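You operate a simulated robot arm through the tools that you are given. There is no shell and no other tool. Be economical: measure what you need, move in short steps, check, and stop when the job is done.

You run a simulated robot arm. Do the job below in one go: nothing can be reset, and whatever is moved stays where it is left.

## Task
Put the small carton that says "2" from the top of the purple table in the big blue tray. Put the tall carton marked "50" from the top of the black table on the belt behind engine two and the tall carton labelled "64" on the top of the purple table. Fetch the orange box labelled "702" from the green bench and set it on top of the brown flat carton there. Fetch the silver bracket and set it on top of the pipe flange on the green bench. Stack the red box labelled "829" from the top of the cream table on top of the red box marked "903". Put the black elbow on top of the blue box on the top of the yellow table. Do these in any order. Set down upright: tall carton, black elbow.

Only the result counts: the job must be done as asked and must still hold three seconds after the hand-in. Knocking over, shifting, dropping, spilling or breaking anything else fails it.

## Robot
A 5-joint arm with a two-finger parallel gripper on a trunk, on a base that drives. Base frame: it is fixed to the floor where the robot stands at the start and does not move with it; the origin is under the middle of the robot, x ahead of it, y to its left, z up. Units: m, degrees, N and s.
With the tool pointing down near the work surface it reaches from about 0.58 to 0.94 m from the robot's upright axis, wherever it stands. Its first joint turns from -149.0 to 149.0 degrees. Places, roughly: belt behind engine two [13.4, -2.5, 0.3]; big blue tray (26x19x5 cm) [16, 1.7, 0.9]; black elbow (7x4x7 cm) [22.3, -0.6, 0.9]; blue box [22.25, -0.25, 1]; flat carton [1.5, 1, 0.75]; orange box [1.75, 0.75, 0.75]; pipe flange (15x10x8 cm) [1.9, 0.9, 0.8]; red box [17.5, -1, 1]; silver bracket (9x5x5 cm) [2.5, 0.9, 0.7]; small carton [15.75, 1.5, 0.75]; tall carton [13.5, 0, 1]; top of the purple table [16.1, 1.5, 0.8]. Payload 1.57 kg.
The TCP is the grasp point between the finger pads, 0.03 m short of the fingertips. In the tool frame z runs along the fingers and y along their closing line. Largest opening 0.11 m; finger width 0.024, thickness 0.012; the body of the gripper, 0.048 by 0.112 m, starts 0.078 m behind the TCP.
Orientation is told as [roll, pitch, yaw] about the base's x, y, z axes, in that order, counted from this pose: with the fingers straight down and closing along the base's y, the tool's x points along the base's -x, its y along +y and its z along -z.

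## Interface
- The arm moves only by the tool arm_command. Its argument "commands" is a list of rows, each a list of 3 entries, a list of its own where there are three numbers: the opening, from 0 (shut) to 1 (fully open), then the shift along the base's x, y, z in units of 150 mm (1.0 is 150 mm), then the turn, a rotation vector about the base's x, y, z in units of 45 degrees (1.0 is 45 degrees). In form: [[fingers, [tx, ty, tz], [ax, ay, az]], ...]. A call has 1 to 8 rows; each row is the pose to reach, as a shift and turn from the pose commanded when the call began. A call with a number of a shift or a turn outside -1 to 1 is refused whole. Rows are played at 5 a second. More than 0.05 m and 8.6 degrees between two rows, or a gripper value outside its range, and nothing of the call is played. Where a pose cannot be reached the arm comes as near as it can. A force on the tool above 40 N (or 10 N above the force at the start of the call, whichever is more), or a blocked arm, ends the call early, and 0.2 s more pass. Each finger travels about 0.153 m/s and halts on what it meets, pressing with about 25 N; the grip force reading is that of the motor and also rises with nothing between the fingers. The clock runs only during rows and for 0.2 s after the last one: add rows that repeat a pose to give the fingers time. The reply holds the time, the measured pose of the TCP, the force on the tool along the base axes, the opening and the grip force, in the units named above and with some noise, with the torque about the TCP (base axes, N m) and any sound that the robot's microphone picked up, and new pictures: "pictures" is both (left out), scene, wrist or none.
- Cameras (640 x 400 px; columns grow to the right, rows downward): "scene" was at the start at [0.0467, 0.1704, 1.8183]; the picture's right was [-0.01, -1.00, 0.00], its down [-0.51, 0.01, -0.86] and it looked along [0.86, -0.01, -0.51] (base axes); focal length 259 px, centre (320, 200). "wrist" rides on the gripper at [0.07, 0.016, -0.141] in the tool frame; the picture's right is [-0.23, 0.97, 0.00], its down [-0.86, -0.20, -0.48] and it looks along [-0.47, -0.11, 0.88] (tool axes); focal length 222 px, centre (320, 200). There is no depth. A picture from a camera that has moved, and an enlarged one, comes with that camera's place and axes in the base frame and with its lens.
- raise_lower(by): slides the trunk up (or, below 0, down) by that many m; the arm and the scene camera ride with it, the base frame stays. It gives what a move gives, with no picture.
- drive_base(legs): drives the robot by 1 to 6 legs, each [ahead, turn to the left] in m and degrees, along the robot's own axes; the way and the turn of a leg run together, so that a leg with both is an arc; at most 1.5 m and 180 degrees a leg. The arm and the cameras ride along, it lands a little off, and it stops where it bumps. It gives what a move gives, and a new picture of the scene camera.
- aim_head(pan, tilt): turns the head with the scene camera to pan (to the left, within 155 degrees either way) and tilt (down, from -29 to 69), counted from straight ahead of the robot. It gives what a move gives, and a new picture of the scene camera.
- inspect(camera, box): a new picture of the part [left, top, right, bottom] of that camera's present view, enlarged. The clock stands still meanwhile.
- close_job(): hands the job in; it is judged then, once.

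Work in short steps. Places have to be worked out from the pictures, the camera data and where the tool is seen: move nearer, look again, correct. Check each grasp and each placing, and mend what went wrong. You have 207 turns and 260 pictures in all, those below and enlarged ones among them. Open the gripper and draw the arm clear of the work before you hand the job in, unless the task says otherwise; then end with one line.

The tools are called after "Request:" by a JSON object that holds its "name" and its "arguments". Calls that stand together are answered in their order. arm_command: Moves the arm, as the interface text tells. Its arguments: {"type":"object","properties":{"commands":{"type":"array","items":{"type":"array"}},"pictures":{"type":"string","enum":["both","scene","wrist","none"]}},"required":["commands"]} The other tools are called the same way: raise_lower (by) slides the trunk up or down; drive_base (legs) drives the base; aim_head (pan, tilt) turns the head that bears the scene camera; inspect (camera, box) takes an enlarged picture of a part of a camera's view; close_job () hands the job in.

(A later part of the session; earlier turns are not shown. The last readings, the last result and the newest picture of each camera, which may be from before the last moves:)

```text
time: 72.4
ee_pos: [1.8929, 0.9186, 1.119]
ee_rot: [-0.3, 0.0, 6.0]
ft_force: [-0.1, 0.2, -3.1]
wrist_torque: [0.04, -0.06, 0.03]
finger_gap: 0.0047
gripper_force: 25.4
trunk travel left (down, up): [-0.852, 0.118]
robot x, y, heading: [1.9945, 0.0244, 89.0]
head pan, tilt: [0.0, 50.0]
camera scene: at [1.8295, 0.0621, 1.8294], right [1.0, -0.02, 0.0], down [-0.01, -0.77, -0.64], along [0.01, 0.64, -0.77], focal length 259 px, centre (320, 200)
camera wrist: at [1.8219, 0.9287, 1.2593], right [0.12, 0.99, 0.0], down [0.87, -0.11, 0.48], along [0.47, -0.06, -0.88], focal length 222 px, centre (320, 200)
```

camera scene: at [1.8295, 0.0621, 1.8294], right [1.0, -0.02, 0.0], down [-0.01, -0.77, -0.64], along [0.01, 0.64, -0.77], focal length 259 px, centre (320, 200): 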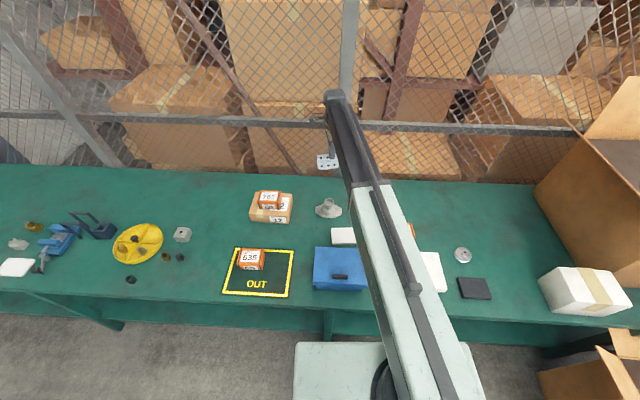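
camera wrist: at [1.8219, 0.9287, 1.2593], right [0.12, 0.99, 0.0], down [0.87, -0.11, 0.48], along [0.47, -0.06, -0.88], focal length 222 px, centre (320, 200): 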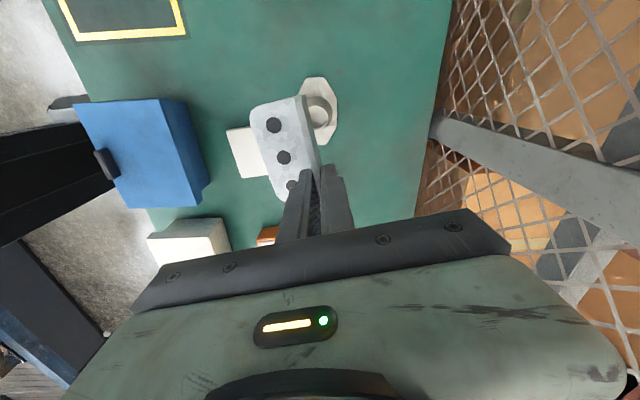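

The bracket slid about 2 cm along −x in the grip during the brush. I check its tilt from the scene view.

Request:
{"name": "inspect", "arguments": {"camera": "scene", "box": [288, 130, 384, 190]}}

Request:
{"name": "inspect", "arguments": {"camera": "wrist", "box": [200, 60, 392, 180]}}

```text
6.67 times, centred on (336, 160) of scene
camera zoom: at [1.8295, 0.0621, 1.8294], right [1.0, -0.02, 0.0], down [-0.01, -0.77, -0.64], along [0.01, 0.64, -0.77], focal length 1726 px, centre (213, 467)
```

zoom: 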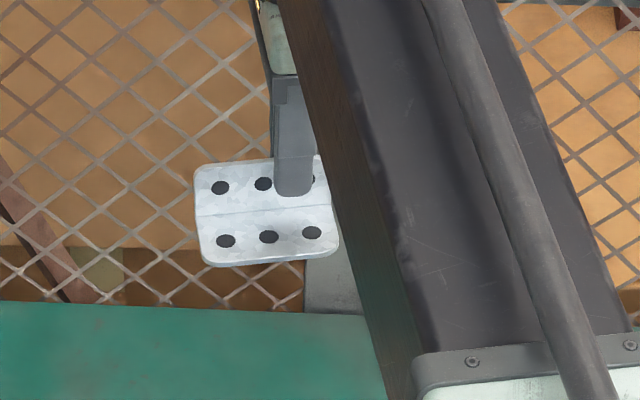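

```text
3.33 times, centred on (296, 120) of wrist
camera zoom: at [1.8219, 0.9287, 1.2593], right [0.12, 0.99, 0.0], down [0.87, -0.11, 0.48], along [0.47, -0.06, -0.88], focal length 740 px, centre (400, 467)
```

zoom: 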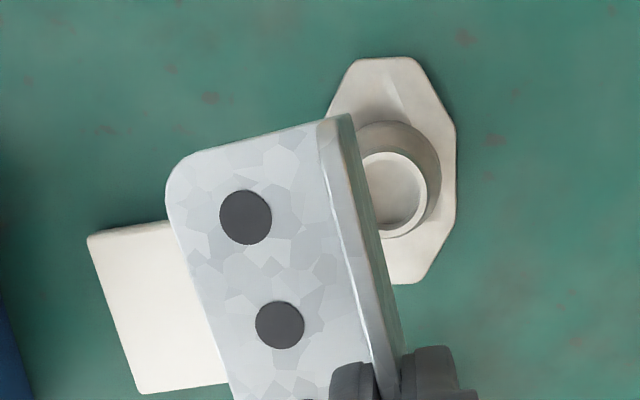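

It hangs level. Two views put the boss at ≈(1.888,0.911), so I shift the TCP to (1.907,0.923) and lower to just above.

Request:
{"name": "arm_command", "arguments": {"commands": [[0, [0.095, 0.03, 0], [0, 0, 0]], [0, [0.095, 0.03, 0], [0, 0, 0]]], "pictures": "none"}}

Request:
{"name": "raise_lower", "arguments": {"by": -0.23}}

Request:
{"name": "inspect", "arguments": {"camera": "scene", "box": [288, 150, 384, 210]}}

Request:
{"name": "inspect", "arguments": {"camera": "wrist", "box": [200, 60, 392, 180]}}

```text
time: 73.0
ee_pos: [1.9062, 0.9241, 1.119]
ee_rot: [-0.2, 0.1, 6.1]
ft_force: [0.5, -0.5, -3.1]
wrist_torque: [-0.01, -0.06, 0.02]
finger_gap: 0.0046
gripper_force: 25.4
trunk travel left (down, up): [-0.852, 0.118]
robot x, y, heading: [1.9956, 0.0269, 89.0]
head pan, tilt: [0.0, 50.0]
```

```text
time: 75.5
ee_pos: [1.9069, 0.9223, 0.889]
ee_rot: [-0.2, 0.1, 6.0]
ft_force: [0.5, 0.4, -3.2]
wrist_torque: [0.08, -0.04, 0.01]
finger_gap: 0.0046
gripper_force: 25.0
trunk travel left (down, up): [-0.622, 0.348]
robot x, y, heading: [1.9952, 0.0252, 88.9]
head pan, tilt: [0.0, 50.0]
```

```text
6.67 times, centred on (336, 180) of scene
camera zoom: at [1.8296, 0.0621, 1.5995], right [1.0, -0.02, 0.0], down [-0.01, -0.77, -0.64], along [0.01, 0.64, -0.77], focal length 1726 px, centre (213, 333)
```

zoom: 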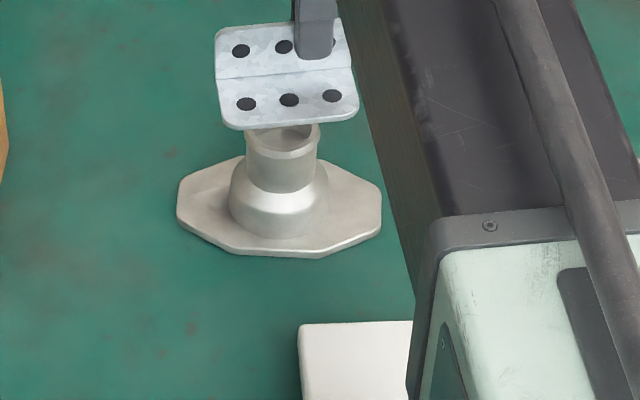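

```text
3.33 times, centred on (296, 120) of wrist
camera zoom: at [1.8352, 0.9319, 1.0293], right [0.12, 0.99, 0.0], down [0.87, -0.11, 0.48], along [0.47, -0.06, -0.88], focal length 740 px, centre (400, 467)
```

zoom: 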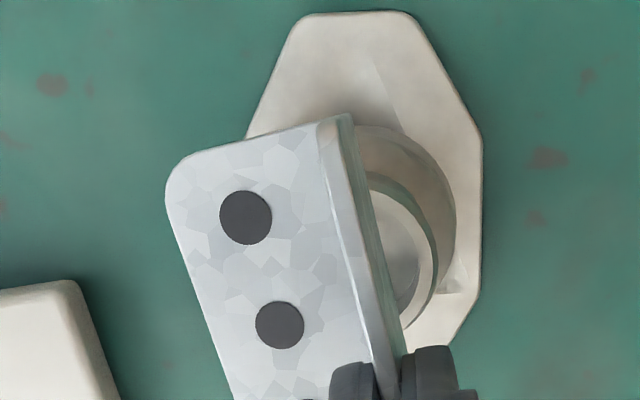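

The bracket is aligned over the boss in both views. I lower in small steps until it touches.

Request:
{"name": "raise_lower", "arguments": {"by": -0.032}}

Request:
{"name": "raise_lower", "arguments": {"by": -0.005}}

Request:
{"name": "inspect", "arguments": {"camera": "scene", "box": [288, 150, 384, 210]}}

```text
time: 76.2
ee_pos: [1.9061, 0.9236, 0.8567]
ee_rot: [-0.3, -0.1, 6.0]
ft_force: [0.4, 0.6, -2.9]
wrist_torque: [0.06, -0.04, 0.02]
finger_gap: 0.0047
gripper_force: 25.4
trunk travel left (down, up): [-0.59, 0.38]
robot x, y, heading: [2.0006, 0.0231, 89.0]
head pan, tilt: [0.0, 50.0]
```

```text
time: 76.8
ee_pos: [1.9054, 0.9235, 0.8525]
ee_rot: [-0.3, 0.0, 5.9]
ft_force: [0.8, 3.7, 10.1]
wrist_torque: [0.16, 0.45, -0.14]
finger_gap: 0.0047
gripper_force: 25.0
trunk travel left (down, up): [-0.585, 0.385]
robot x, y, heading: [1.9971, 0.0266, 89.1]
head pan, tilt: [0.0, 50.0]
```

```text
6.67 times, centred on (336, 180) of scene
camera zoom: at [1.8299, 0.0609, 1.5627], right [1.0, -0.02, 0.0], down [-0.01, -0.77, -0.64], along [0.01, 0.64, -0.77], focal length 1726 px, centre (213, 333)
```

zoom: 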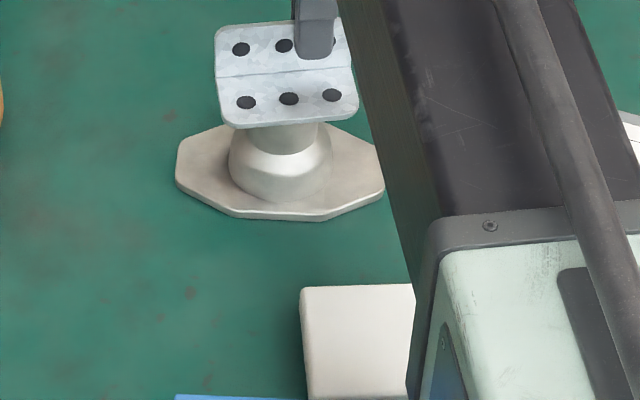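

Contact is made at about 10 N. I open a little and rise.

Request:
{"name": "arm_command", "arguments": {"commands": [[0.1, [0, 0, 0], [0, 0, 0]], [0.25, [0, 0, 0], [0, 0, 0]], [0.25, [0, 0, 0], [0, 0, 0]]], "pictures": "none"}}

Request:
{"name": "raise_lower", "arguments": {"by": 0.15}}

Request:
{"name": "inspect", "arguments": {"camera": "scene", "box": [288, 150, 384, 210]}}

Request:
{"name": "inspect", "arguments": {"camera": "wrist", "box": [160, 0, 480, 200]}}

```text
time: 77.6
ee_pos: [1.9051, 0.923, 0.8519]
ee_rot: [-0.2, 0.0, 5.9]
ft_force: [0.6, 0.0, 0.9]
wrist_torque: [-0.04, 0.04, 0.01]
finger_gap: 0.0274
gripper_force: 0.1
trunk travel left (down, up): [-0.585, 0.385]
robot x, y, heading: [1.9996, 0.0229, 88.9]
head pan, tilt: [0.0, 50.0]
```

```text
time: 79.3
ee_pos: [1.9061, 0.9232, 1.0021]
ee_rot: [-0.2, 0.1, 6.0]
ft_force: [-0.7, 0.0, 0.4]
wrist_torque: [-0.01, -0.01, -0.01]
finger_gap: 0.0273
gripper_force: 0.1
trunk travel left (down, up): [-0.735, 0.235]
robot x, y, heading: [1.9969, 0.0257, 89.0]
head pan, tilt: [0.0, 50.0]
```

```text
6.67 times, centred on (336, 180) of scene
camera zoom: at [1.8295, 0.0619, 1.7124], right [1.0, -0.02, 0.0], down [-0.01, -0.77, -0.64], along [0.01, 0.64, -0.77], focal length 1726 px, centre (213, 333)
```

zoom: 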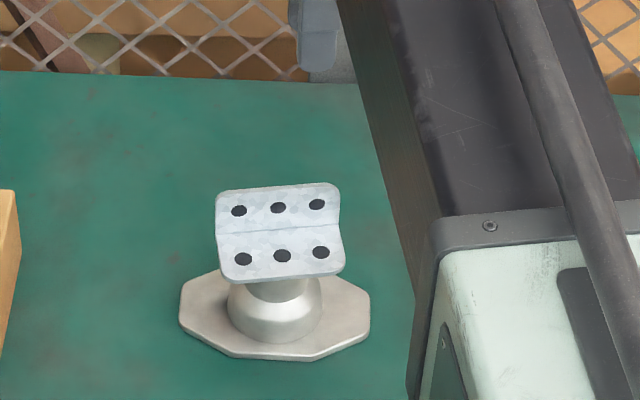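

```text
2.00 times, centred on (320, 100) of wrist
camera zoom: at [1.8352, 0.9318, 1.1424], right [0.12, 0.99, 0.0], down [0.87, -0.11, 0.48], along [0.47, -0.06, -0.88], focal length 444 px, centre (320, 400)
```

zoom: 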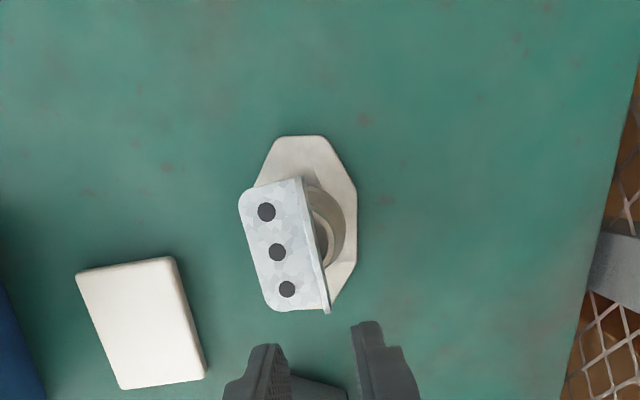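

The bracket rests on the flange, so the bench work is done. I pull the arm in and head around the floor boxes towards the far area, looking ahead.

Request:
{"name": "arm_command", "arguments": {"commands": [[0.5, [0, -0.25, 0], [0, 0, 0]], [0.5, [0, -0.5, 0], [0, 0, 0]], [0.5, [0, -0.75, 0], [0, 0, 0]], [0.5, [0.1, -1, 0], [0, 0, 0]]], "pictures": "none"}}

Request:
{"name": "drive_base", "arguments": {"legs": [[0, -134], [1.25, 0], [0, 45]]}}

Request:
{"name": "aim_head", "arguments": {"pan": 0, "tilt": 15}}

```text
time: 80.3
ee_pos: [1.9203, 0.7718, 1.0013]
ee_rot: [-0.2, -0.1, 5.9]
ft_force: [-0.2, 0.8, -0.5]
wrist_torque: [0.02, -0.04, 0.01]
finger_gap: 0.0551
gripper_force: 0.0
trunk travel left (down, up): [-0.735, 0.235]
robot x, y, heading: [1.9966, 0.0264, 89.2]
head pan, tilt: [0.0, 50.0]
```

```text
time: 94.1
ee_pos: [3.6404, -0.7094, 1.0029]
ee_rot: [-0.4, 0.0, -80.9]
ft_force: [0.6, -0.5, -1.0]
wrist_torque: [0.02, 0.01, 0.02]
finger_gap: 0.0551
gripper_force: 0.0
trunk travel left (down, up): [-0.735, 0.235]
robot x, y, heading: [2.8995, -0.8391, 1.7]
head pan, tilt: [0.0, 50.0]
camera scene: at [2.9286, -0.6681, 1.7124], right [0.03, -1.0, 0.0], down [-0.77, -0.02, -0.64], along [0.64, 0.02, -0.77], focal length 259 px, centre (320, 200)
```

scene: 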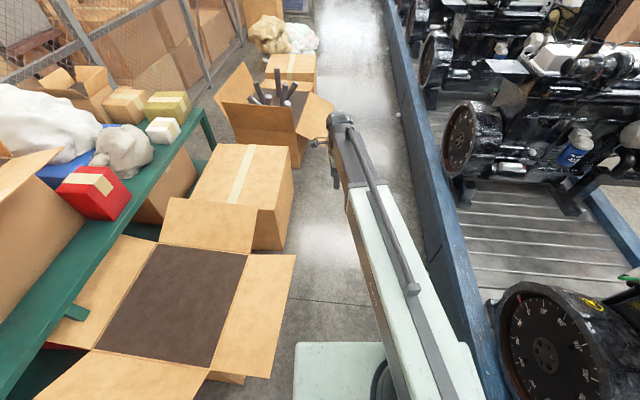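

```text
time: 95.1
ee_pos: [3.641, -0.7105, 1.0018]
ee_rot: [-0.2, -0.1, -81.0]
ft_force: [0.3, 1.2, -0.7]
wrist_torque: [0.01, 0.03, 0.01]
finger_gap: 0.055
gripper_force: 0.0
trunk travel left (down, up): [-0.735, 0.235]
robot x, y, heading: [2.8998, -0.8409, 1.4]
head pan, tilt: [0.0, 15.0]
camera scene: at [2.9443, -0.6682, 1.7661], right [0.03, -1.0, 0.0], down [-0.26, -0.01, -0.97], along [0.97, 0.03, -0.26], focal length 259 px, centre (320, 200)
```

scene: 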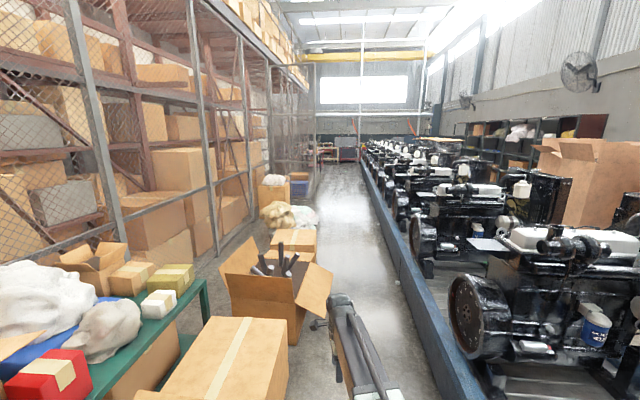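

The aisle narrows past the floor box with open flaps. I look down to see my chassis against the rail and flaps.

Request:
{"name": "aim_head", "arguments": {"pan": -40, "tilt": 69}}

Request:
{"name": "aim_head", "arguments": {"pan": 20, "tilt": 45}}

```text
time: 96.4
ee_pos: [3.6416, -0.7098, 1.002]
ee_rot: [-0.2, 0.0, -81.0]
ft_force: [0.4, 0.6, -0.1]
wrist_torque: [0.0, 0.01, 0.0]
finger_gap: 0.055
gripper_force: 0.0
trunk travel left (down, up): [-0.735, 0.235]
robot x, y, heading: [2.8989, -0.8425, 1.5]
head pan, tilt: [-40.0, 68.8]
camera scene: at [2.8947, -0.7056, 1.6906], right [-0.62, -0.78, 0.0], down [-0.73, 0.58, -0.36], along [0.28, -0.23, -0.93], focal length 259 px, centre (320, 200)
```

scene: 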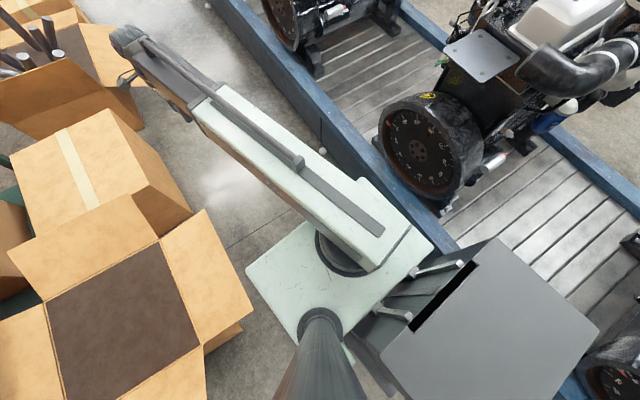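

```text
time: 97.7
ee_pos: [3.6404, -0.71, 1.003]
ee_rot: [-0.2, 0.0, -81.0]
ft_force: [-0.4, -0.4, -0.8]
wrist_torque: [-0.03, 0.01, 0.0]
finger_gap: 0.0551
gripper_force: 0.1
trunk travel left (down, up): [-0.735, 0.235]
robot x, y, heading: [2.8987, -0.8424, 1.4]
head pan, tilt: [20.0, 45.0]
camera scene: at [2.9266, -0.641, 1.7193], right [0.37, -0.93, 0.0], down [-0.66, -0.26, -0.71], along [0.66, 0.26, -0.71], focal length 259 px, centre (320, 200)
```

scene: 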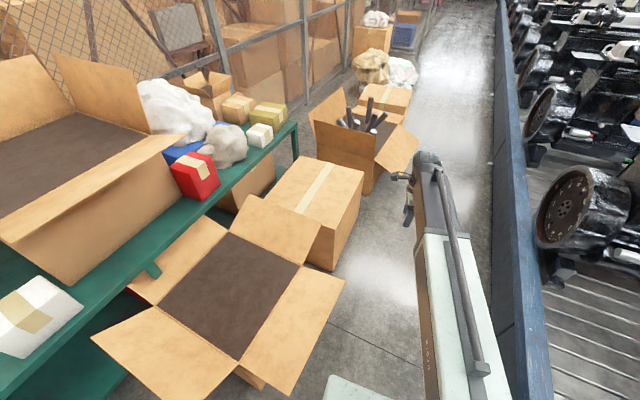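

Between the flap tip (y≈−0.74) and the rail (y≈−1.4) the middle line is y≈−1.06. I shift onto it.

Request:
{"name": "drive_base", "arguments": {"legs": [[0, -21.4], [0.62, 0], [0, 20]]}}

Request:
{"name": "aim_head", "arguments": {"pan": 0, "tilt": 40}}

```text
time: 103.4
ee_pos: [4.223, -0.9354, 1.0018]
ee_rot: [-0.2, 0.1, -82.2]
ft_force: [-0.3, -0.1, 0.4]
wrist_torque: [0.01, 0.01, 0.0]
finger_gap: 0.055
gripper_force: 0.0
trunk travel left (down, up): [-0.735, 0.235]
robot x, y, heading: [3.4737, -1.0582, -0.3]
head pan, tilt: [20.0, 45.0]
camera scene: at [3.512, -0.8601, 1.7194], right [0.34, -0.94, 0.0], down [-0.67, -0.24, -0.71], along [0.67, 0.24, -0.71], focal length 259 px, centre (320, 200)
```

scene: 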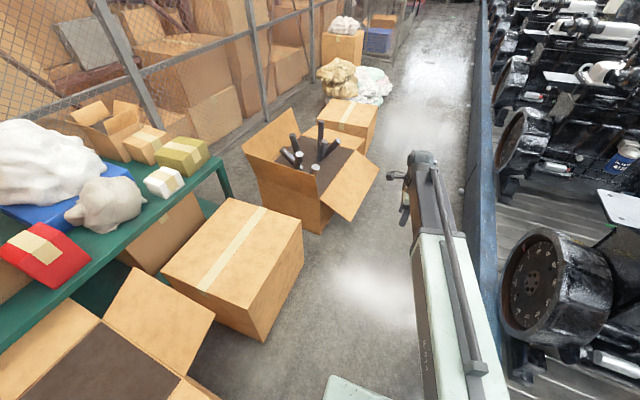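

```text
time: 104.2
ee_pos: [4.2227, -0.9343, 1.0022]
ee_rot: [-0.1, -0.1, -82.2]
ft_force: [-0.1, -0.5, 0.0]
wrist_torque: [-0.03, 0.0, 0.01]
finger_gap: 0.0548
gripper_force: 0.1
trunk travel left (down, up): [-0.735, 0.235]
robot x, y, heading: [3.4779, -1.0578, -0.2]
head pan, tilt: [0.0, 40.0]
camera scene: at [3.5207, -0.8877, 1.7266], right [0.0, -1.0, 0.0], down [-0.64, 0.0, -0.77], along [0.77, 0.0, -0.64], focal length 259 px, centre (320, 200)
```

scene: 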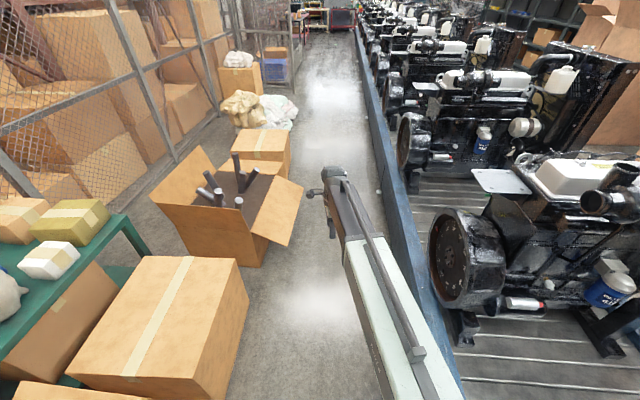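

There is about 0.35 m on both sides of my centre line. I drive past the box.

Request:
{"name": "drive_base", "arguments": {"legs": [[0.8, -0.8], [1.0, 0.5], [1.2, 0.5]]}}

```text
time: 118.9
ee_pos: [7.223, -1.0659, 1.0012]
ee_rot: [-0.2, 0.0, -85.2]
ft_force: [-0.1, 0.3, 1.0]
wrist_torque: [-0.01, -0.03, -0.02]
finger_gap: 0.0549
gripper_force: 0.1
trunk travel left (down, up): [-0.735, 0.235]
robot x, y, heading: [6.4749, -1.1534, -3.3]
head pan, tilt: [0.0, 40.0]
camera scene: at [6.5241, -0.9812, 1.7266], right [-0.06, -1.0, 0.0], down [-0.64, 0.04, -0.77], along [0.76, -0.05, -0.64], focal length 259 px, centre (320, 200)
```

scene: 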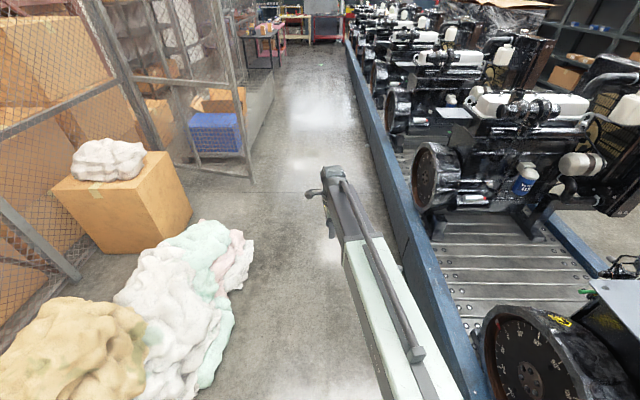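

I am past the box and the aisle ahead is open. I drive on about 4.3 m.

Request:
{"name": "drive_base", "arguments": {"legs": [[0, 5], [1.45, 0], [1.45, 0], [1.4, 0]]}}

Request:
{"name": "aim_head", "arguments": {"pan": 20, "tilt": 25}}

```text
time: 139.8
ee_pos: [11.4566, -0.8339, 1.0032]
ee_rot: [-0.2, 0.0, -79.3]
ft_force: [0.0, 0.4, 0.4]
wrist_torque: [0.04, -0.01, 0.01]
finger_gap: 0.0549
gripper_force: 0.1
trunk travel left (down, up): [-0.735, 0.235]
robot x, y, heading: [10.7199, -0.9939, 2.0]
head pan, tilt: [0.0, 40.0]
camera scene: at [10.7541, -0.8191, 1.7266], right [0.04, -1.0, 0.0], down [-0.64, -0.02, -0.77], along [0.77, 0.03, -0.64], focal length 259 px, centre (320, 200)
```

scene: 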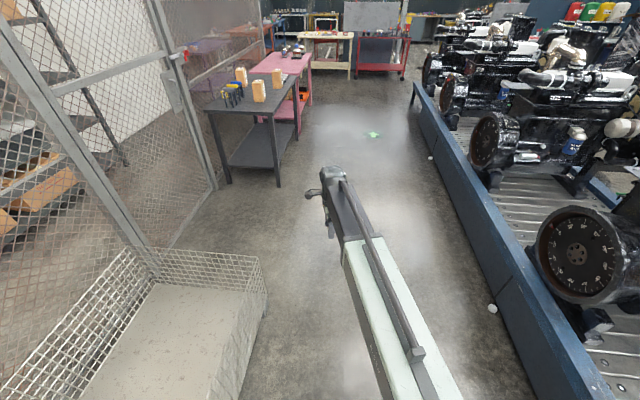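

```text
time: 140.6
ee_pos: [11.4551, -0.8341, 1.0015]
ee_rot: [-0.2, 0.0, -79.4]
ft_force: [0.4, 1.1, -0.3]
wrist_torque: [0.03, -0.01, 0.0]
finger_gap: 0.0549
gripper_force: 0.1
trunk travel left (down, up): [-0.735, 0.235]
robot x, y, heading: [10.7194, -0.9951, 2.1]
head pan, tilt: [20.0, 25.0]
camera scene: at [10.7541, -0.7877, 1.7499], right [0.37, -0.93, 0.0], down [-0.39, -0.16, -0.91], along [0.84, 0.34, -0.42], focal length 259 px, centre (320, 200)
```

scene: 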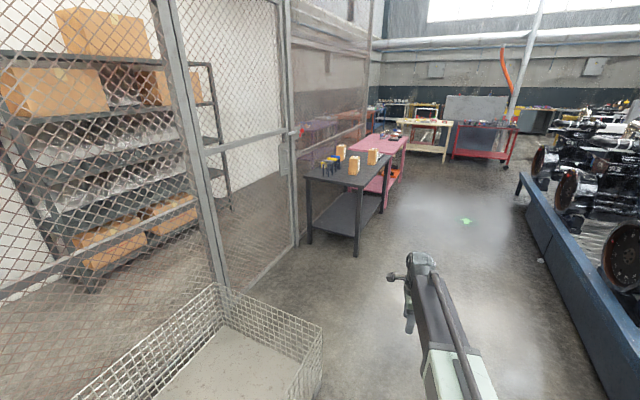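

The black table with three tall cartons and the pink/purple, cream and other tables are ahead. I enlarge.

Request:
{"name": "inspect", "arguments": {"camera": "scene", "box": [290, 90, 450, 190]}}

Request:
{"name": "inspect", "arguments": {"camera": "scene", "box": [360, 70, 552, 190]}}

Request:
{"name": "aim_head", "arguments": {"pan": -30, "tilt": 25}}

```text
4.00 times, centred on (370, 140) of scene
camera zoom: at [10.7541, -0.7877, 1.7499], right [0.37, -0.93, 0.0], down [-0.39, -0.16, -0.91], along [0.84, 0.34, -0.42], focal length 1035 px, centre (120, 440)
```

zoom: 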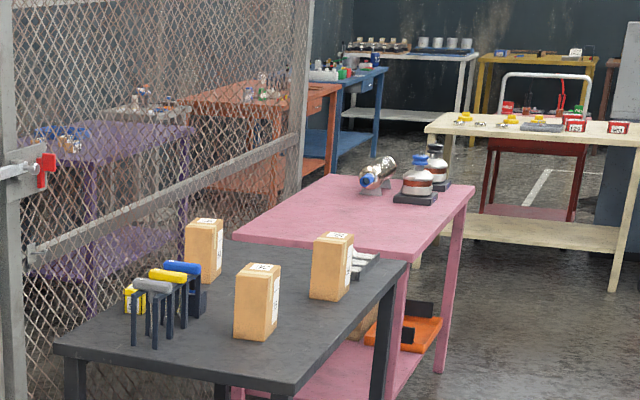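

```text
3.33 times, centred on (456, 130) of scene
camera zoom: at [10.7541, -0.7877, 1.7499], right [0.37, -0.93, 0.0], down [-0.39, -0.16, -0.91], along [0.84, 0.34, -0.42], focal length 863 px, centre (-133, 433)
```

zoom: 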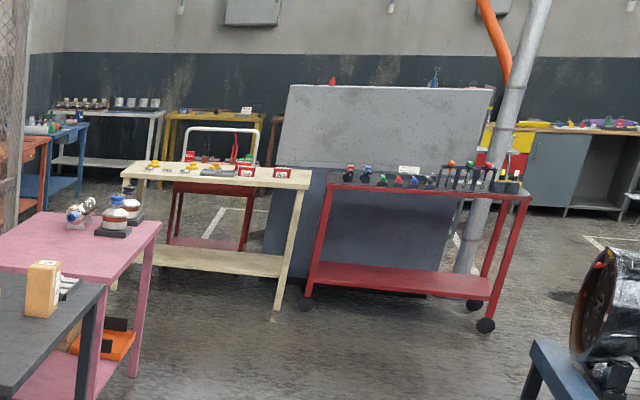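

```text
time: 141.8
ee_pos: [11.4556, -0.8347, 1.0016]
ee_rot: [-0.2, 0.0, -79.5]
ft_force: [0.1, 0.4, -0.6]
wrist_torque: [0.01, 0.0, 0.02]
finger_gap: 0.0551
gripper_force: 0.0
trunk travel left (down, up): [-0.735, 0.235]
robot x, y, heading: [10.7143, -0.9891, 2.0]
head pan, tilt: [-30.0, 25.0]
camera scene: at [10.7501, -0.8653, 1.75], right [-0.47, -0.88, 0.0], down [-0.37, 0.2, -0.91], along [0.8, -0.42, -0.42], focal length 259 px, centre (320, 200)
```

scene: 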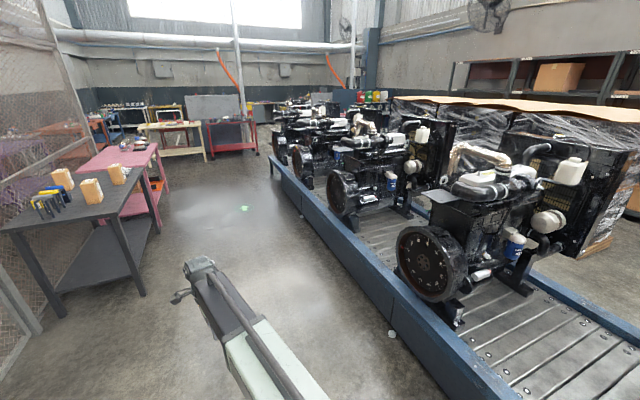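

Three tall cartons stand on the black table (top about x 12.95–14.1, front edge y≈−0.35). I raise the arm and drive beside it, then look at the labels and the engines.

Request:
{"name": "raise_lower", "arguments": {"by": 0.22}}

Request:
{"name": "drive_base", "arguments": {"legs": [[1.1, 0], [1.1, 0]]}}

Request:
{"name": "aim_head", "arguments": {"pan": -60, "tilt": 25}}

Request:
{"name": "aim_head", "arguments": {"pan": 60, "tilt": 35}}

```text
time: 144.1
ee_pos: [11.4549, -0.8343, 1.2223]
ee_rot: [-0.3, 0.0, -79.4]
ft_force: [0.7, -0.7, 0.7]
wrist_torque: [-0.02, -0.02, 0.0]
finger_gap: 0.0551
gripper_force: 0.1
trunk travel left (down, up): [-0.955, 0.015]
robot x, y, heading: [10.718, -0.9938, 2.2]
head pan, tilt: [-30.0, 25.0]
```

```text
time: 155.0
ee_pos: [13.6689, -0.7912, 1.2211]
ee_rot: [-0.3, 0.1, -80.8]
ft_force: [0.8, -0.1, 0.3]
wrist_torque: [0.01, 0.01, 0.01]
finger_gap: 0.0551
gripper_force: 0.1
trunk travel left (down, up): [-0.955, 0.015]
robot x, y, heading: [12.9247, -0.9329, 0.8]
head pan, tilt: [-30.0, 25.0]
camera scene: at [12.9624, -0.8049, 1.97], right [-0.49, -0.87, 0.0], down [-0.37, 0.21, -0.91], along [0.79, -0.44, -0.42], focal length 259 px, centre (320, 200)
```

scene: 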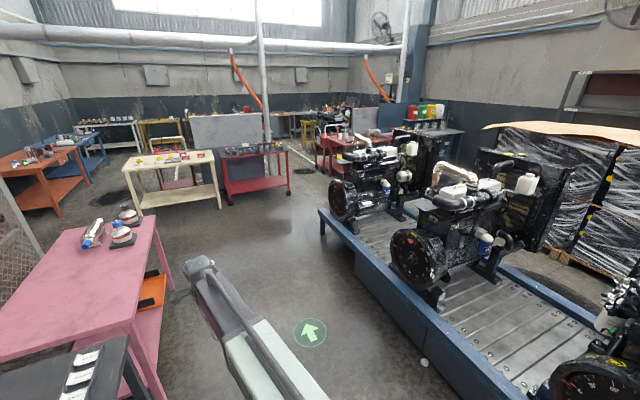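

```text
time: 156.0
ee_pos: [13.6675, -0.791, 1.2214]
ee_rot: [-0.2, 0.0, -80.8]
ft_force: [0.9, 0.6, 0.5]
wrist_torque: [0.01, 0.02, 0.0]
finger_gap: 0.0551
gripper_force: 0.1
trunk travel left (down, up): [-0.955, 0.015]
robot x, y, heading: [12.9237, -0.9296, 0.7]
head pan, tilt: [-60.0, 25.0]
camera scene: at [12.9287, -0.8389, 1.97], right [-0.86, -0.51, 0.0], down [-0.22, 0.36, -0.91], along [0.46, -0.78, -0.42], focal length 259 px, centre (320, 200)
```

scene: 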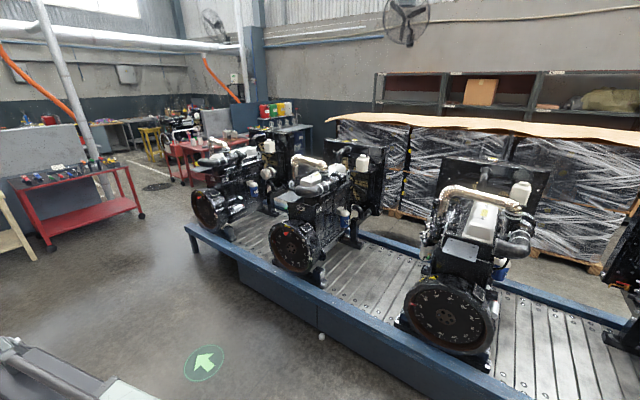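

```text
time: 158.0
ee_pos: [13.6679, -0.7906, 1.221]
ee_rot: [-0.1, -0.1, -80.8]
ft_force: [-0.4, 0.2, -0.7]
wrist_torque: [0.02, -0.01, -0.01]
finger_gap: 0.0551
gripper_force: 0.1
trunk travel left (down, up): [-0.955, 0.015]
robot x, y, heading: [12.9261, -0.9268, 0.4]
head pan, tilt: [60.0, 35.0]
camera scene: at [12.9248, -0.6829, 1.9542], right [0.87, -0.49, 0.0], down [-0.28, -0.5, -0.82], along [0.4, 0.71, -0.57], focal length 259 px, centre (320, 200)
```

scene: 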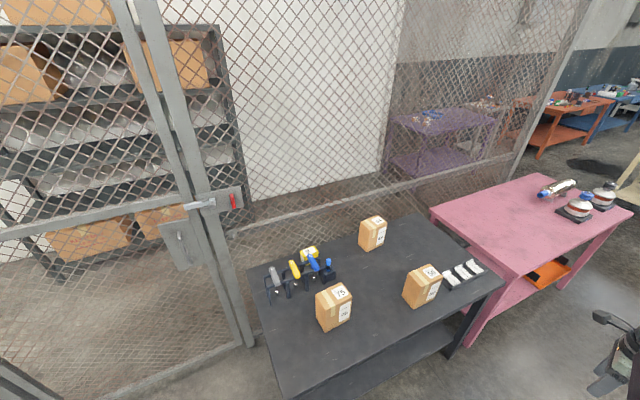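

Engines near the belt's end (far left): first at the end, then engine two, with open belt behind it around x≈13.4. I read the carton labels.

Request:
{"name": "inspect", "arguments": {"camera": "scene", "box": [290, 200, 450, 340]}}

Request:
{"name": "inspect", "arguments": {"camera": "scene", "box": [376, 80, 536, 180]}}

```text
2.86 times, centred on (370, 270) of scene
camera zoom: at [12.9248, -0.6829, 1.9542], right [0.87, -0.49, 0.0], down [-0.28, -0.5, -0.82], along [0.4, 0.71, -0.57], focal length 740 px, centre (177, 0)
```

zoom: 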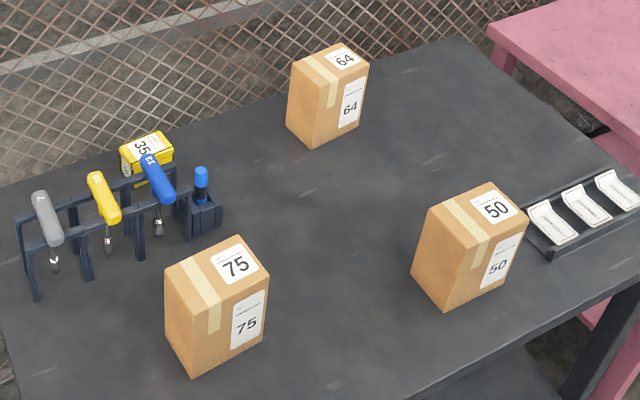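

```text
4.00 times, centred on (456, 130) of scene
camera zoom: at [12.9248, -0.6829, 1.9542], right [0.87, -0.49, 0.0], down [-0.28, -0.5, -0.82], along [0.4, 0.71, -0.57], focal length 1035 px, centre (-224, 480)
```

zoom: 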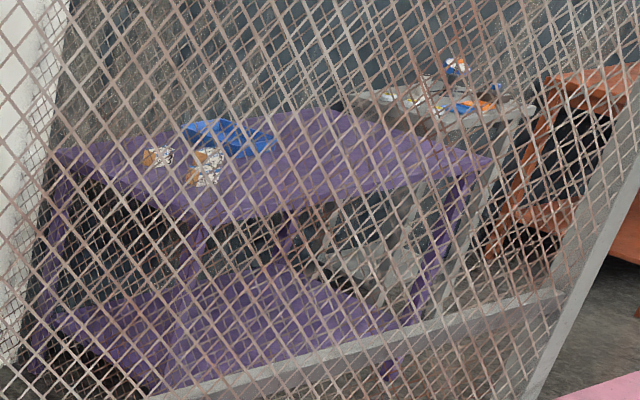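

50 is ≈(13.71,−0.25) and 64 ≈(13.72,0.15), about 12.5 × 9 × 16.5 cm, roughly aligned with the axes. I go beside them and turn to face the black table.

Request:
{"name": "drive_base", "arguments": {"legs": [[0.62, 0], [0, 89.5], [0.1, 0]]}}

Request:
{"name": "aim_head", "arguments": {"pan": 0, "tilt": 50}}

```text
time: 166.0
ee_pos: [13.443, -0.0768, 1.2202]
ee_rot: [-0.3, 0.1, 7.3]
ft_force: [0.3, 1.0, 0.3]
wrist_torque: [-0.01, -0.01, -0.02]
finger_gap: 0.0549
gripper_force: 0.1
trunk travel left (down, up): [-0.955, 0.015]
robot x, y, heading: [13.5744, -0.8235, 89.4]
head pan, tilt: [60.0, 35.0]
camera scene: at [13.3288, -0.8172, 1.9543], right [0.51, 0.86, 0.0], down [0.49, -0.29, -0.82], along [-0.7, 0.42, -0.57], focal length 259 px, centre (320, 200)
```

scene: 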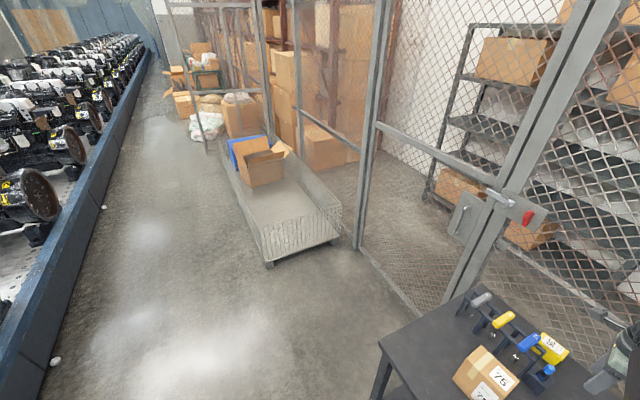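

```text
time: 167.3
ee_pos: [13.4444, -0.0777, 1.2214]
ee_rot: [-0.2, -0.1, 7.2]
ft_force: [0.5, 0.6, 0.2]
wrist_torque: [-0.01, 0.03, 0.0]
finger_gap: 0.0549
gripper_force: 0.1
trunk travel left (down, up): [-0.955, 0.015]
robot x, y, heading: [13.5756, -0.8249, 89.2]
head pan, tilt: [0.0, 50.0]
camera scene: at [13.405, -0.7877, 1.9325], right [1.0, -0.01, 0.0], down [-0.01, -0.77, -0.64], along [0.01, 0.64, -0.77], focal length 259 px, centre (320, 200)
```

scene: 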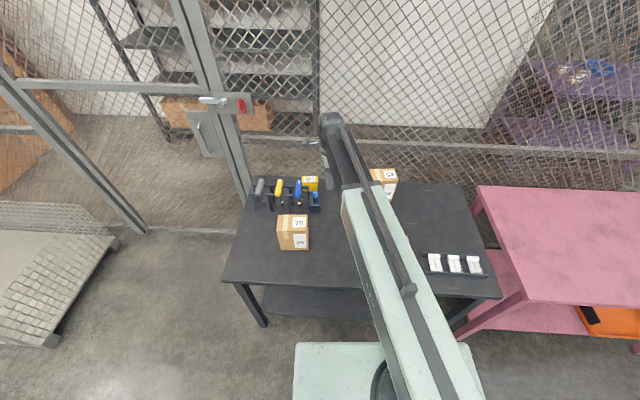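

50 is too near the inner reach limit from here, so I back up 0.1 m and swing the arm over it with the gripper open.

Request:
{"name": "drive_base", "arguments": {"legs": [[-0.1, 0]]}}

Request:
{"name": "arm_command", "arguments": {"commands": [[0.6, [0.22, 0, 0], [0, 0, -0.08]], [0.8, [0.44, 0, 0], [0, 0, -0.16]], [1, [0.66, 0, 0], [0, 0, -0.16]], [1, [0.88, 0, 0], [0, 0, -0.16]]], "pictures": "none"}}

Request:
{"name": "arm_command", "arguments": {"commands": [[1, [0.22, -0.1, 0], [0, 0, 0]], [1, [0.44, -0.2, 0], [0, 0, 0]], [1, [0.66, -0.3, 0], [0, 0, 0]], [1, [0.88, -0.47, 0], [0, 0, 0]], [1, [0.88, -0.47, 0], [0, 0, 0]]]}}

```text
time: 168.4
ee_pos: [13.4429, -0.1812, 1.2228]
ee_rot: [-0.2, 0.0, 7.3]
ft_force: [-0.9, -0.9, 0.3]
wrist_torque: [0.0, -0.02, 0.04]
finger_gap: 0.055
gripper_force: 0.1
trunk travel left (down, up): [-0.955, 0.015]
robot x, y, heading: [13.5729, -0.927, 89.3]
head pan, tilt: [0.0, 50.0]
camera scene: at [13.404, -0.8922, 1.9325], right [1.0, -0.01, 0.0], down [-0.01, -0.77, -0.64], along [0.01, 0.64, -0.77], focal length 259 px, centre (320, 200)
```

scene: 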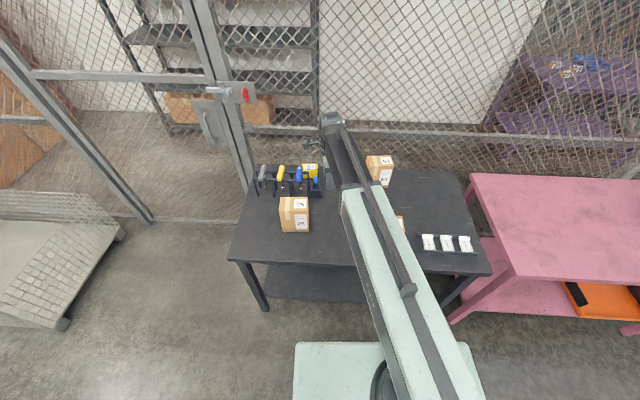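

```text
time: 169.4
ee_pos: [13.574, -0.1821, 1.2213]
ee_rot: [-0.1, 0.1, 0.1]
ft_force: [0.5, -0.1, 0.2]
wrist_torque: [-0.02, 0.02, 0.01]
finger_gap: 0.1101
gripper_force: 0.0
trunk travel left (down, up): [-0.955, 0.015]
robot x, y, heading: [13.5721, -0.9264, 89.1]
head pan, tilt: [0.0, 50.0]
```

```text
time: 170.7
ee_pos: [13.7073, -0.2524, 1.222]
ee_rot: [-0.2, 0.0, 0.0]
ft_force: [0.1, -0.1, 0.8]
wrist_torque: [-0.01, 0.05, -0.02]
finger_gap: 0.1101
gripper_force: 0.0
trunk travel left (down, up): [-0.955, 0.015]
robot x, y, heading: [13.5685, -0.9242, 89.2]
head pan, tilt: [0.0, 50.0]
camera scene: at [13.4038, -0.8894, 1.9324], right [1.0, -0.01, 0.0], down [-0.01, -0.77, -0.64], along [0.01, 0.64, -0.77], focal length 259 px, centre (320, 200)
camera wrist: at [13.6385, -0.2354, 1.3624], right [0.23, 0.97, 0.0], down [0.86, -0.2, 0.48], along [0.47, -0.11, -0.88], focal length 222 px, centre (320, 200)
```

scene: 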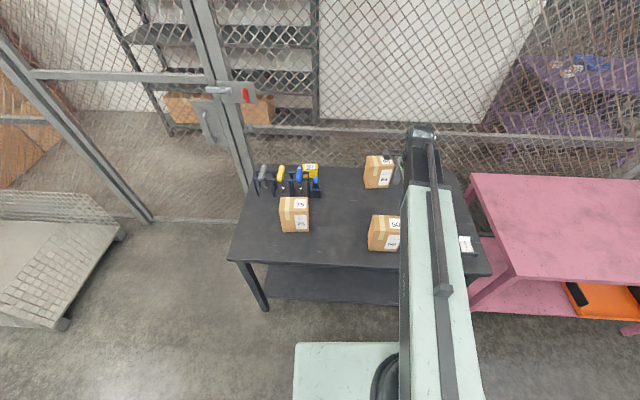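
wrist: 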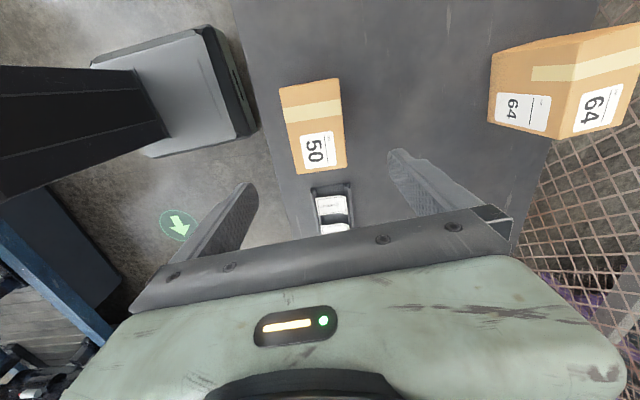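

50 centre ≈(13.708,−0.258), turned about −6°. I set the yaw, lower a little and re-measure.

Request:
{"name": "arm_command", "arguments": {"commands": [[1, [0, -0.035, 0], [0, 0, -0.13]], [1, [0, -0.035, 0], [0, 0, -0.13]]], "pictures": "none"}}

Request:
{"name": "raise_lower", "arguments": {"by": -0.1}}

Request:
{"name": "inspect", "arguments": {"camera": "wrist", "box": [160, 0, 480, 200]}}

Request:
{"name": "inspect", "arguments": {"camera": "scene", "box": [336, 130, 464, 250]}}

```text
time: 171.2
ee_pos: [13.7063, -0.2561, 1.2228]
ee_rot: [-0.2, 0.0, -5.9]
ft_force: [0.2, 0.0, -0.2]
wrist_torque: [0.0, 0.0, 0.03]
finger_gap: 0.1097
gripper_force: 0.0
trunk travel left (down, up): [-0.955, 0.015]
robot x, y, heading: [13.5725, -0.9254, 89.1]
head pan, tilt: [0.0, 50.0]
```

```text
time: 172.6
ee_pos: [13.7065, -0.2565, 1.1215]
ee_rot: [-0.2, 0.0, -5.7]
ft_force: [0.0, 0.1, 0.9]
wrist_torque: [0.01, 0.03, 0.01]
finger_gap: 0.1099
gripper_force: 0.0
trunk travel left (down, up): [-0.855, 0.115]
robot x, y, heading: [13.5718, -0.9251, 89.2]
head pan, tilt: [0.0, 50.0]
```

```text
2.00 times, centred on (320, 100) of wrist
camera zoom: at [13.6401, -0.2333, 1.2626], right [0.32, 0.95, 0.0], down [0.83, -0.28, 0.48], along [0.45, -0.16, -0.88], focal length 444 px, centre (320, 400)
```

zoom: 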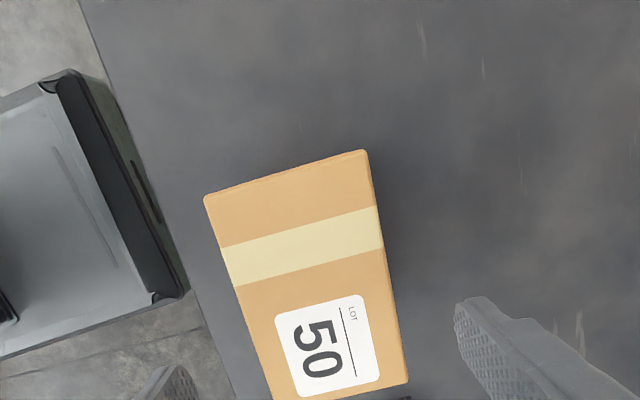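

```text
3.33 times, centred on (400, 190) of scene
camera zoom: at [13.404, -0.8898, 1.8325], right [1.0, -0.01, 0.0], down [-0.01, -0.77, -0.64], along [0.01, 0.64, -0.77], focal length 863 px, centre (53, 233)
```

zoom: 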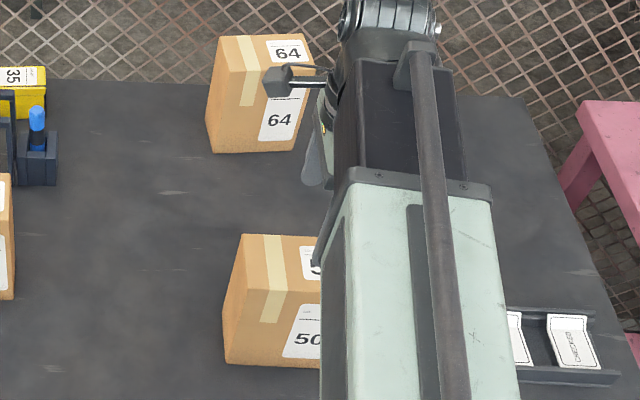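

The top is at z≈1.005 and the alignment is good. I lower so the pads grip 5 cm below the top and close.

Request:
{"name": "arm_command", "arguments": {"commands": [[1, [0.01, -0.02, 0], [0, 0, 0.03]], [1, [0.01, -0.02, 0], [0, 0, 0.03]]], "pictures": "none"}}

Request:
{"name": "raise_lower", "arguments": {"by": -0.16}}

Request:
{"name": "arm_command", "arguments": {"commands": [[0.8, [0, 0, 0], [0, 0, 0]], [0.6, [0, 0, 0], [0, 0, 0]], [0.6, [0, 0, 0], [0, 0, 0]], [0.6, [0, 0, 0], [0, 0, 0]]], "pictures": "wrist"}}

```text
time: 173.2
ee_pos: [13.7088, -0.2595, 1.1219]
ee_rot: [-0.2, 0.1, -4.4]
ft_force: [-0.3, -0.3, 0.1]
wrist_torque: [0.01, 0.02, 0.01]
finger_gap: 0.1099
gripper_force: 0.0
trunk travel left (down, up): [-0.855, 0.115]
robot x, y, heading: [13.5751, -0.9243, 89.4]
head pan, tilt: [0.0, 50.0]
```

```text
time: 175.0
ee_pos: [13.7093, -0.2581, 0.9619]
ee_rot: [-0.3, -0.1, -4.4]
ft_force: [-0.4, -0.2, -0.1]
wrist_torque: [0.0, 0.01, 0.0]
finger_gap: 0.1104
gripper_force: 0.1
trunk travel left (down, up): [-0.695, 0.275]
robot x, y, heading: [13.5715, -0.926, 89.0]
head pan, tilt: [0.0, 50.0]
```

```text
time: 176.0
ee_pos: [13.709, -0.2591, 0.9614]
ee_rot: [-0.2, 0.0, -4.4]
ft_force: [1.4, 6.5, 6.2]
wrist_torque: [1.26, -0.22, 0.06]
finger_gap: 0.0851
gripper_force: 24.7
trunk travel left (down, up): [-0.695, 0.275]
robot x, y, heading: [13.571, -0.9244, 89.1]
head pan, tilt: [0.0, 50.0]
camera wrist: at [13.6412, -0.2376, 1.1026], right [0.3, 0.95, 0.0], down [0.84, -0.26, 0.48], along [0.46, -0.15, -0.88], focal length 222 px, centre (320, 200)
```

wrist: 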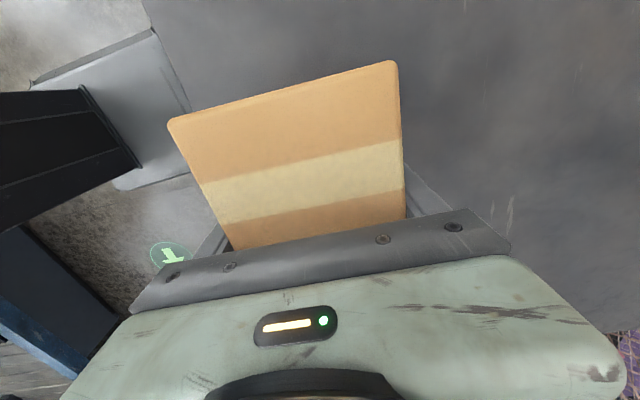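

Gripped at 8.5 cm. I lift and check the weight.

Request:
{"name": "raise_lower", "arguments": {"by": 0.2}}

```text
time: 178.2
ee_pos: [13.7094, -0.2584, 1.1622]
ee_rot: [-0.3, 0.0, -4.3]
ft_force: [0.5, 0.0, -10.9]
wrist_torque: [-0.01, -0.03, 0.0]
finger_gap: 0.0851
gripper_force: 24.7
trunk travel left (down, up): [-0.895, 0.075]
robot x, y, heading: [13.5721, -0.9221, 89.3]
head pan, tilt: [0.0, 50.0]
```

It is held, about 1.1 kg. I turn to face the belt and move up to it.

Request:
{"name": "drive_base", "arguments": {"legs": [[0, -90], [0, -89.5], [0.4, 0]]}}

```text
time: 186.4
ee_pos: [13.4261, -1.5988, 1.1613]
ee_rot: [-0.4, 0.1, 175.2]
ft_force: [-0.9, -0.9, -9.7]
wrist_torque: [0.03, 0.05, 0.02]
finger_gap: 0.0854
gripper_force: 25.2
trunk travel left (down, up): [-0.895, 0.075]
robot x, y, heading: [13.6604, -0.9333, -92.0]
head pan, tilt: [0.0, 50.0]
stopped in leg 2: the robot was blocked; the commanded pose is now the measured one
camera scene: at [13.8286, -0.9724, 1.8727], right [-1.0, 0.04, 0.0], down [0.03, 0.77, -0.64], along [-0.02, -0.64, -0.77], focal length 259 px, centre (320, 200)
```

scene: 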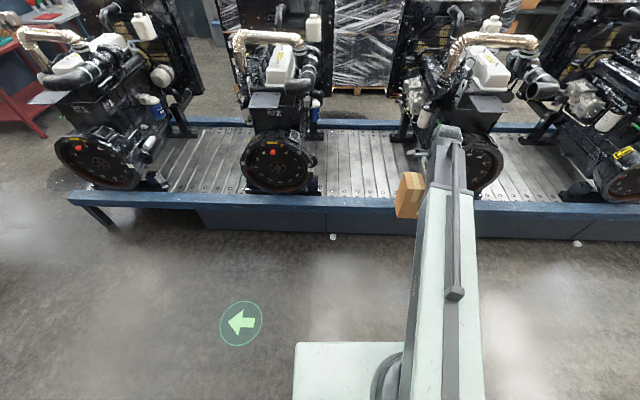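

The belt lies at y≈−2.35 to −3.2, with open slats between the second and third engines near x≈13.4. I check for markings.

Request:
{"name": "inspect", "arguments": {"camera": "scene", "box": [20, 60, 340, 260]}}

Request:
{"name": "inspect", "arguments": {"camera": "scene", "box": [230, 90, 430, 215]}}

Request:
{"name": "drive_base", "arguments": {"legs": [[0.45, 0]]}}

```text
2.00 times, centred on (180, 160) of scene
camera zoom: at [13.8286, -0.9724, 1.8727], right [-1.0, 0.04, 0.0], down [0.03, 0.77, -0.64], along [-0.02, -0.64, -0.77], focal length 518 px, centre (600, 280)
```

zoom: 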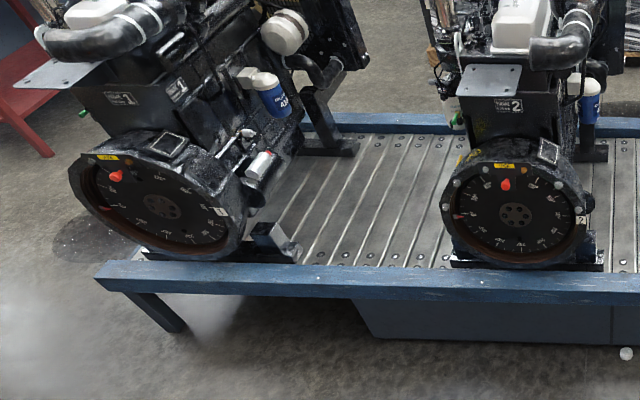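

```text
3.20 times, centred on (330, 152) of scene
camera zoom: at [13.8286, -0.9724, 1.8727], right [-1.0, 0.04, 0.0], down [0.03, 0.77, -0.64], along [-0.02, -0.64, -0.77], focal length 828 px, centre (288, 352)
```

zoom: 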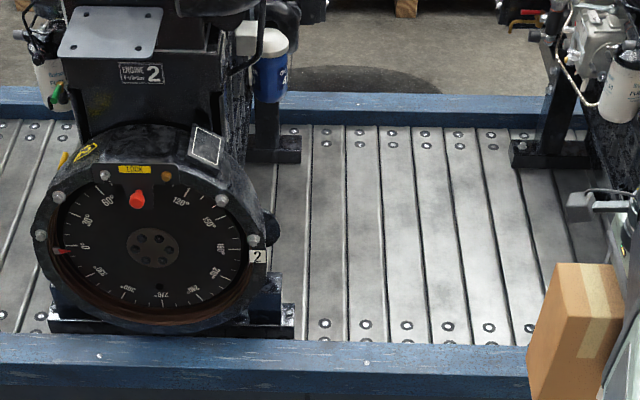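

```text
time: 189.1
ee_pos: [13.4171, -2.0447, 1.1606]
ee_rot: [-0.5, 0.1, 175.4]
ft_force: [0.4, -0.6, -10.2]
wrist_torque: [-0.02, 0.09, 0.01]
finger_gap: 0.085
gripper_force: 25.0
trunk travel left (down, up): [-0.895, 0.075]
robot x, y, heading: [13.6466, -1.3807, -91.8]
head pan, tilt: [0.0, 50.0]
camera scene: at [13.8145, -1.4164, 1.8724], right [-1.0, 0.03, 0.0], down [0.02, 0.77, -0.64], along [-0.02, -0.64, -0.77], focal length 259 px, centre (320, 200)
```

scene: 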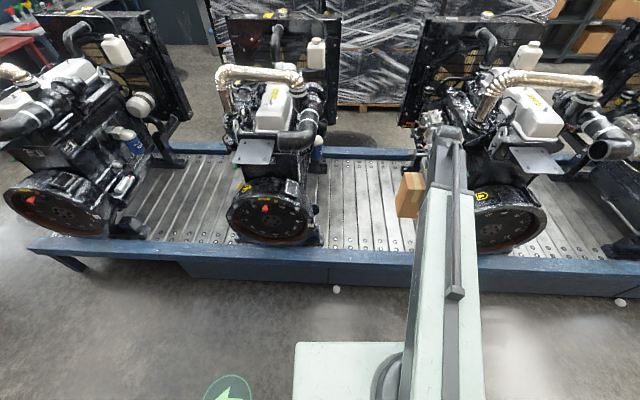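

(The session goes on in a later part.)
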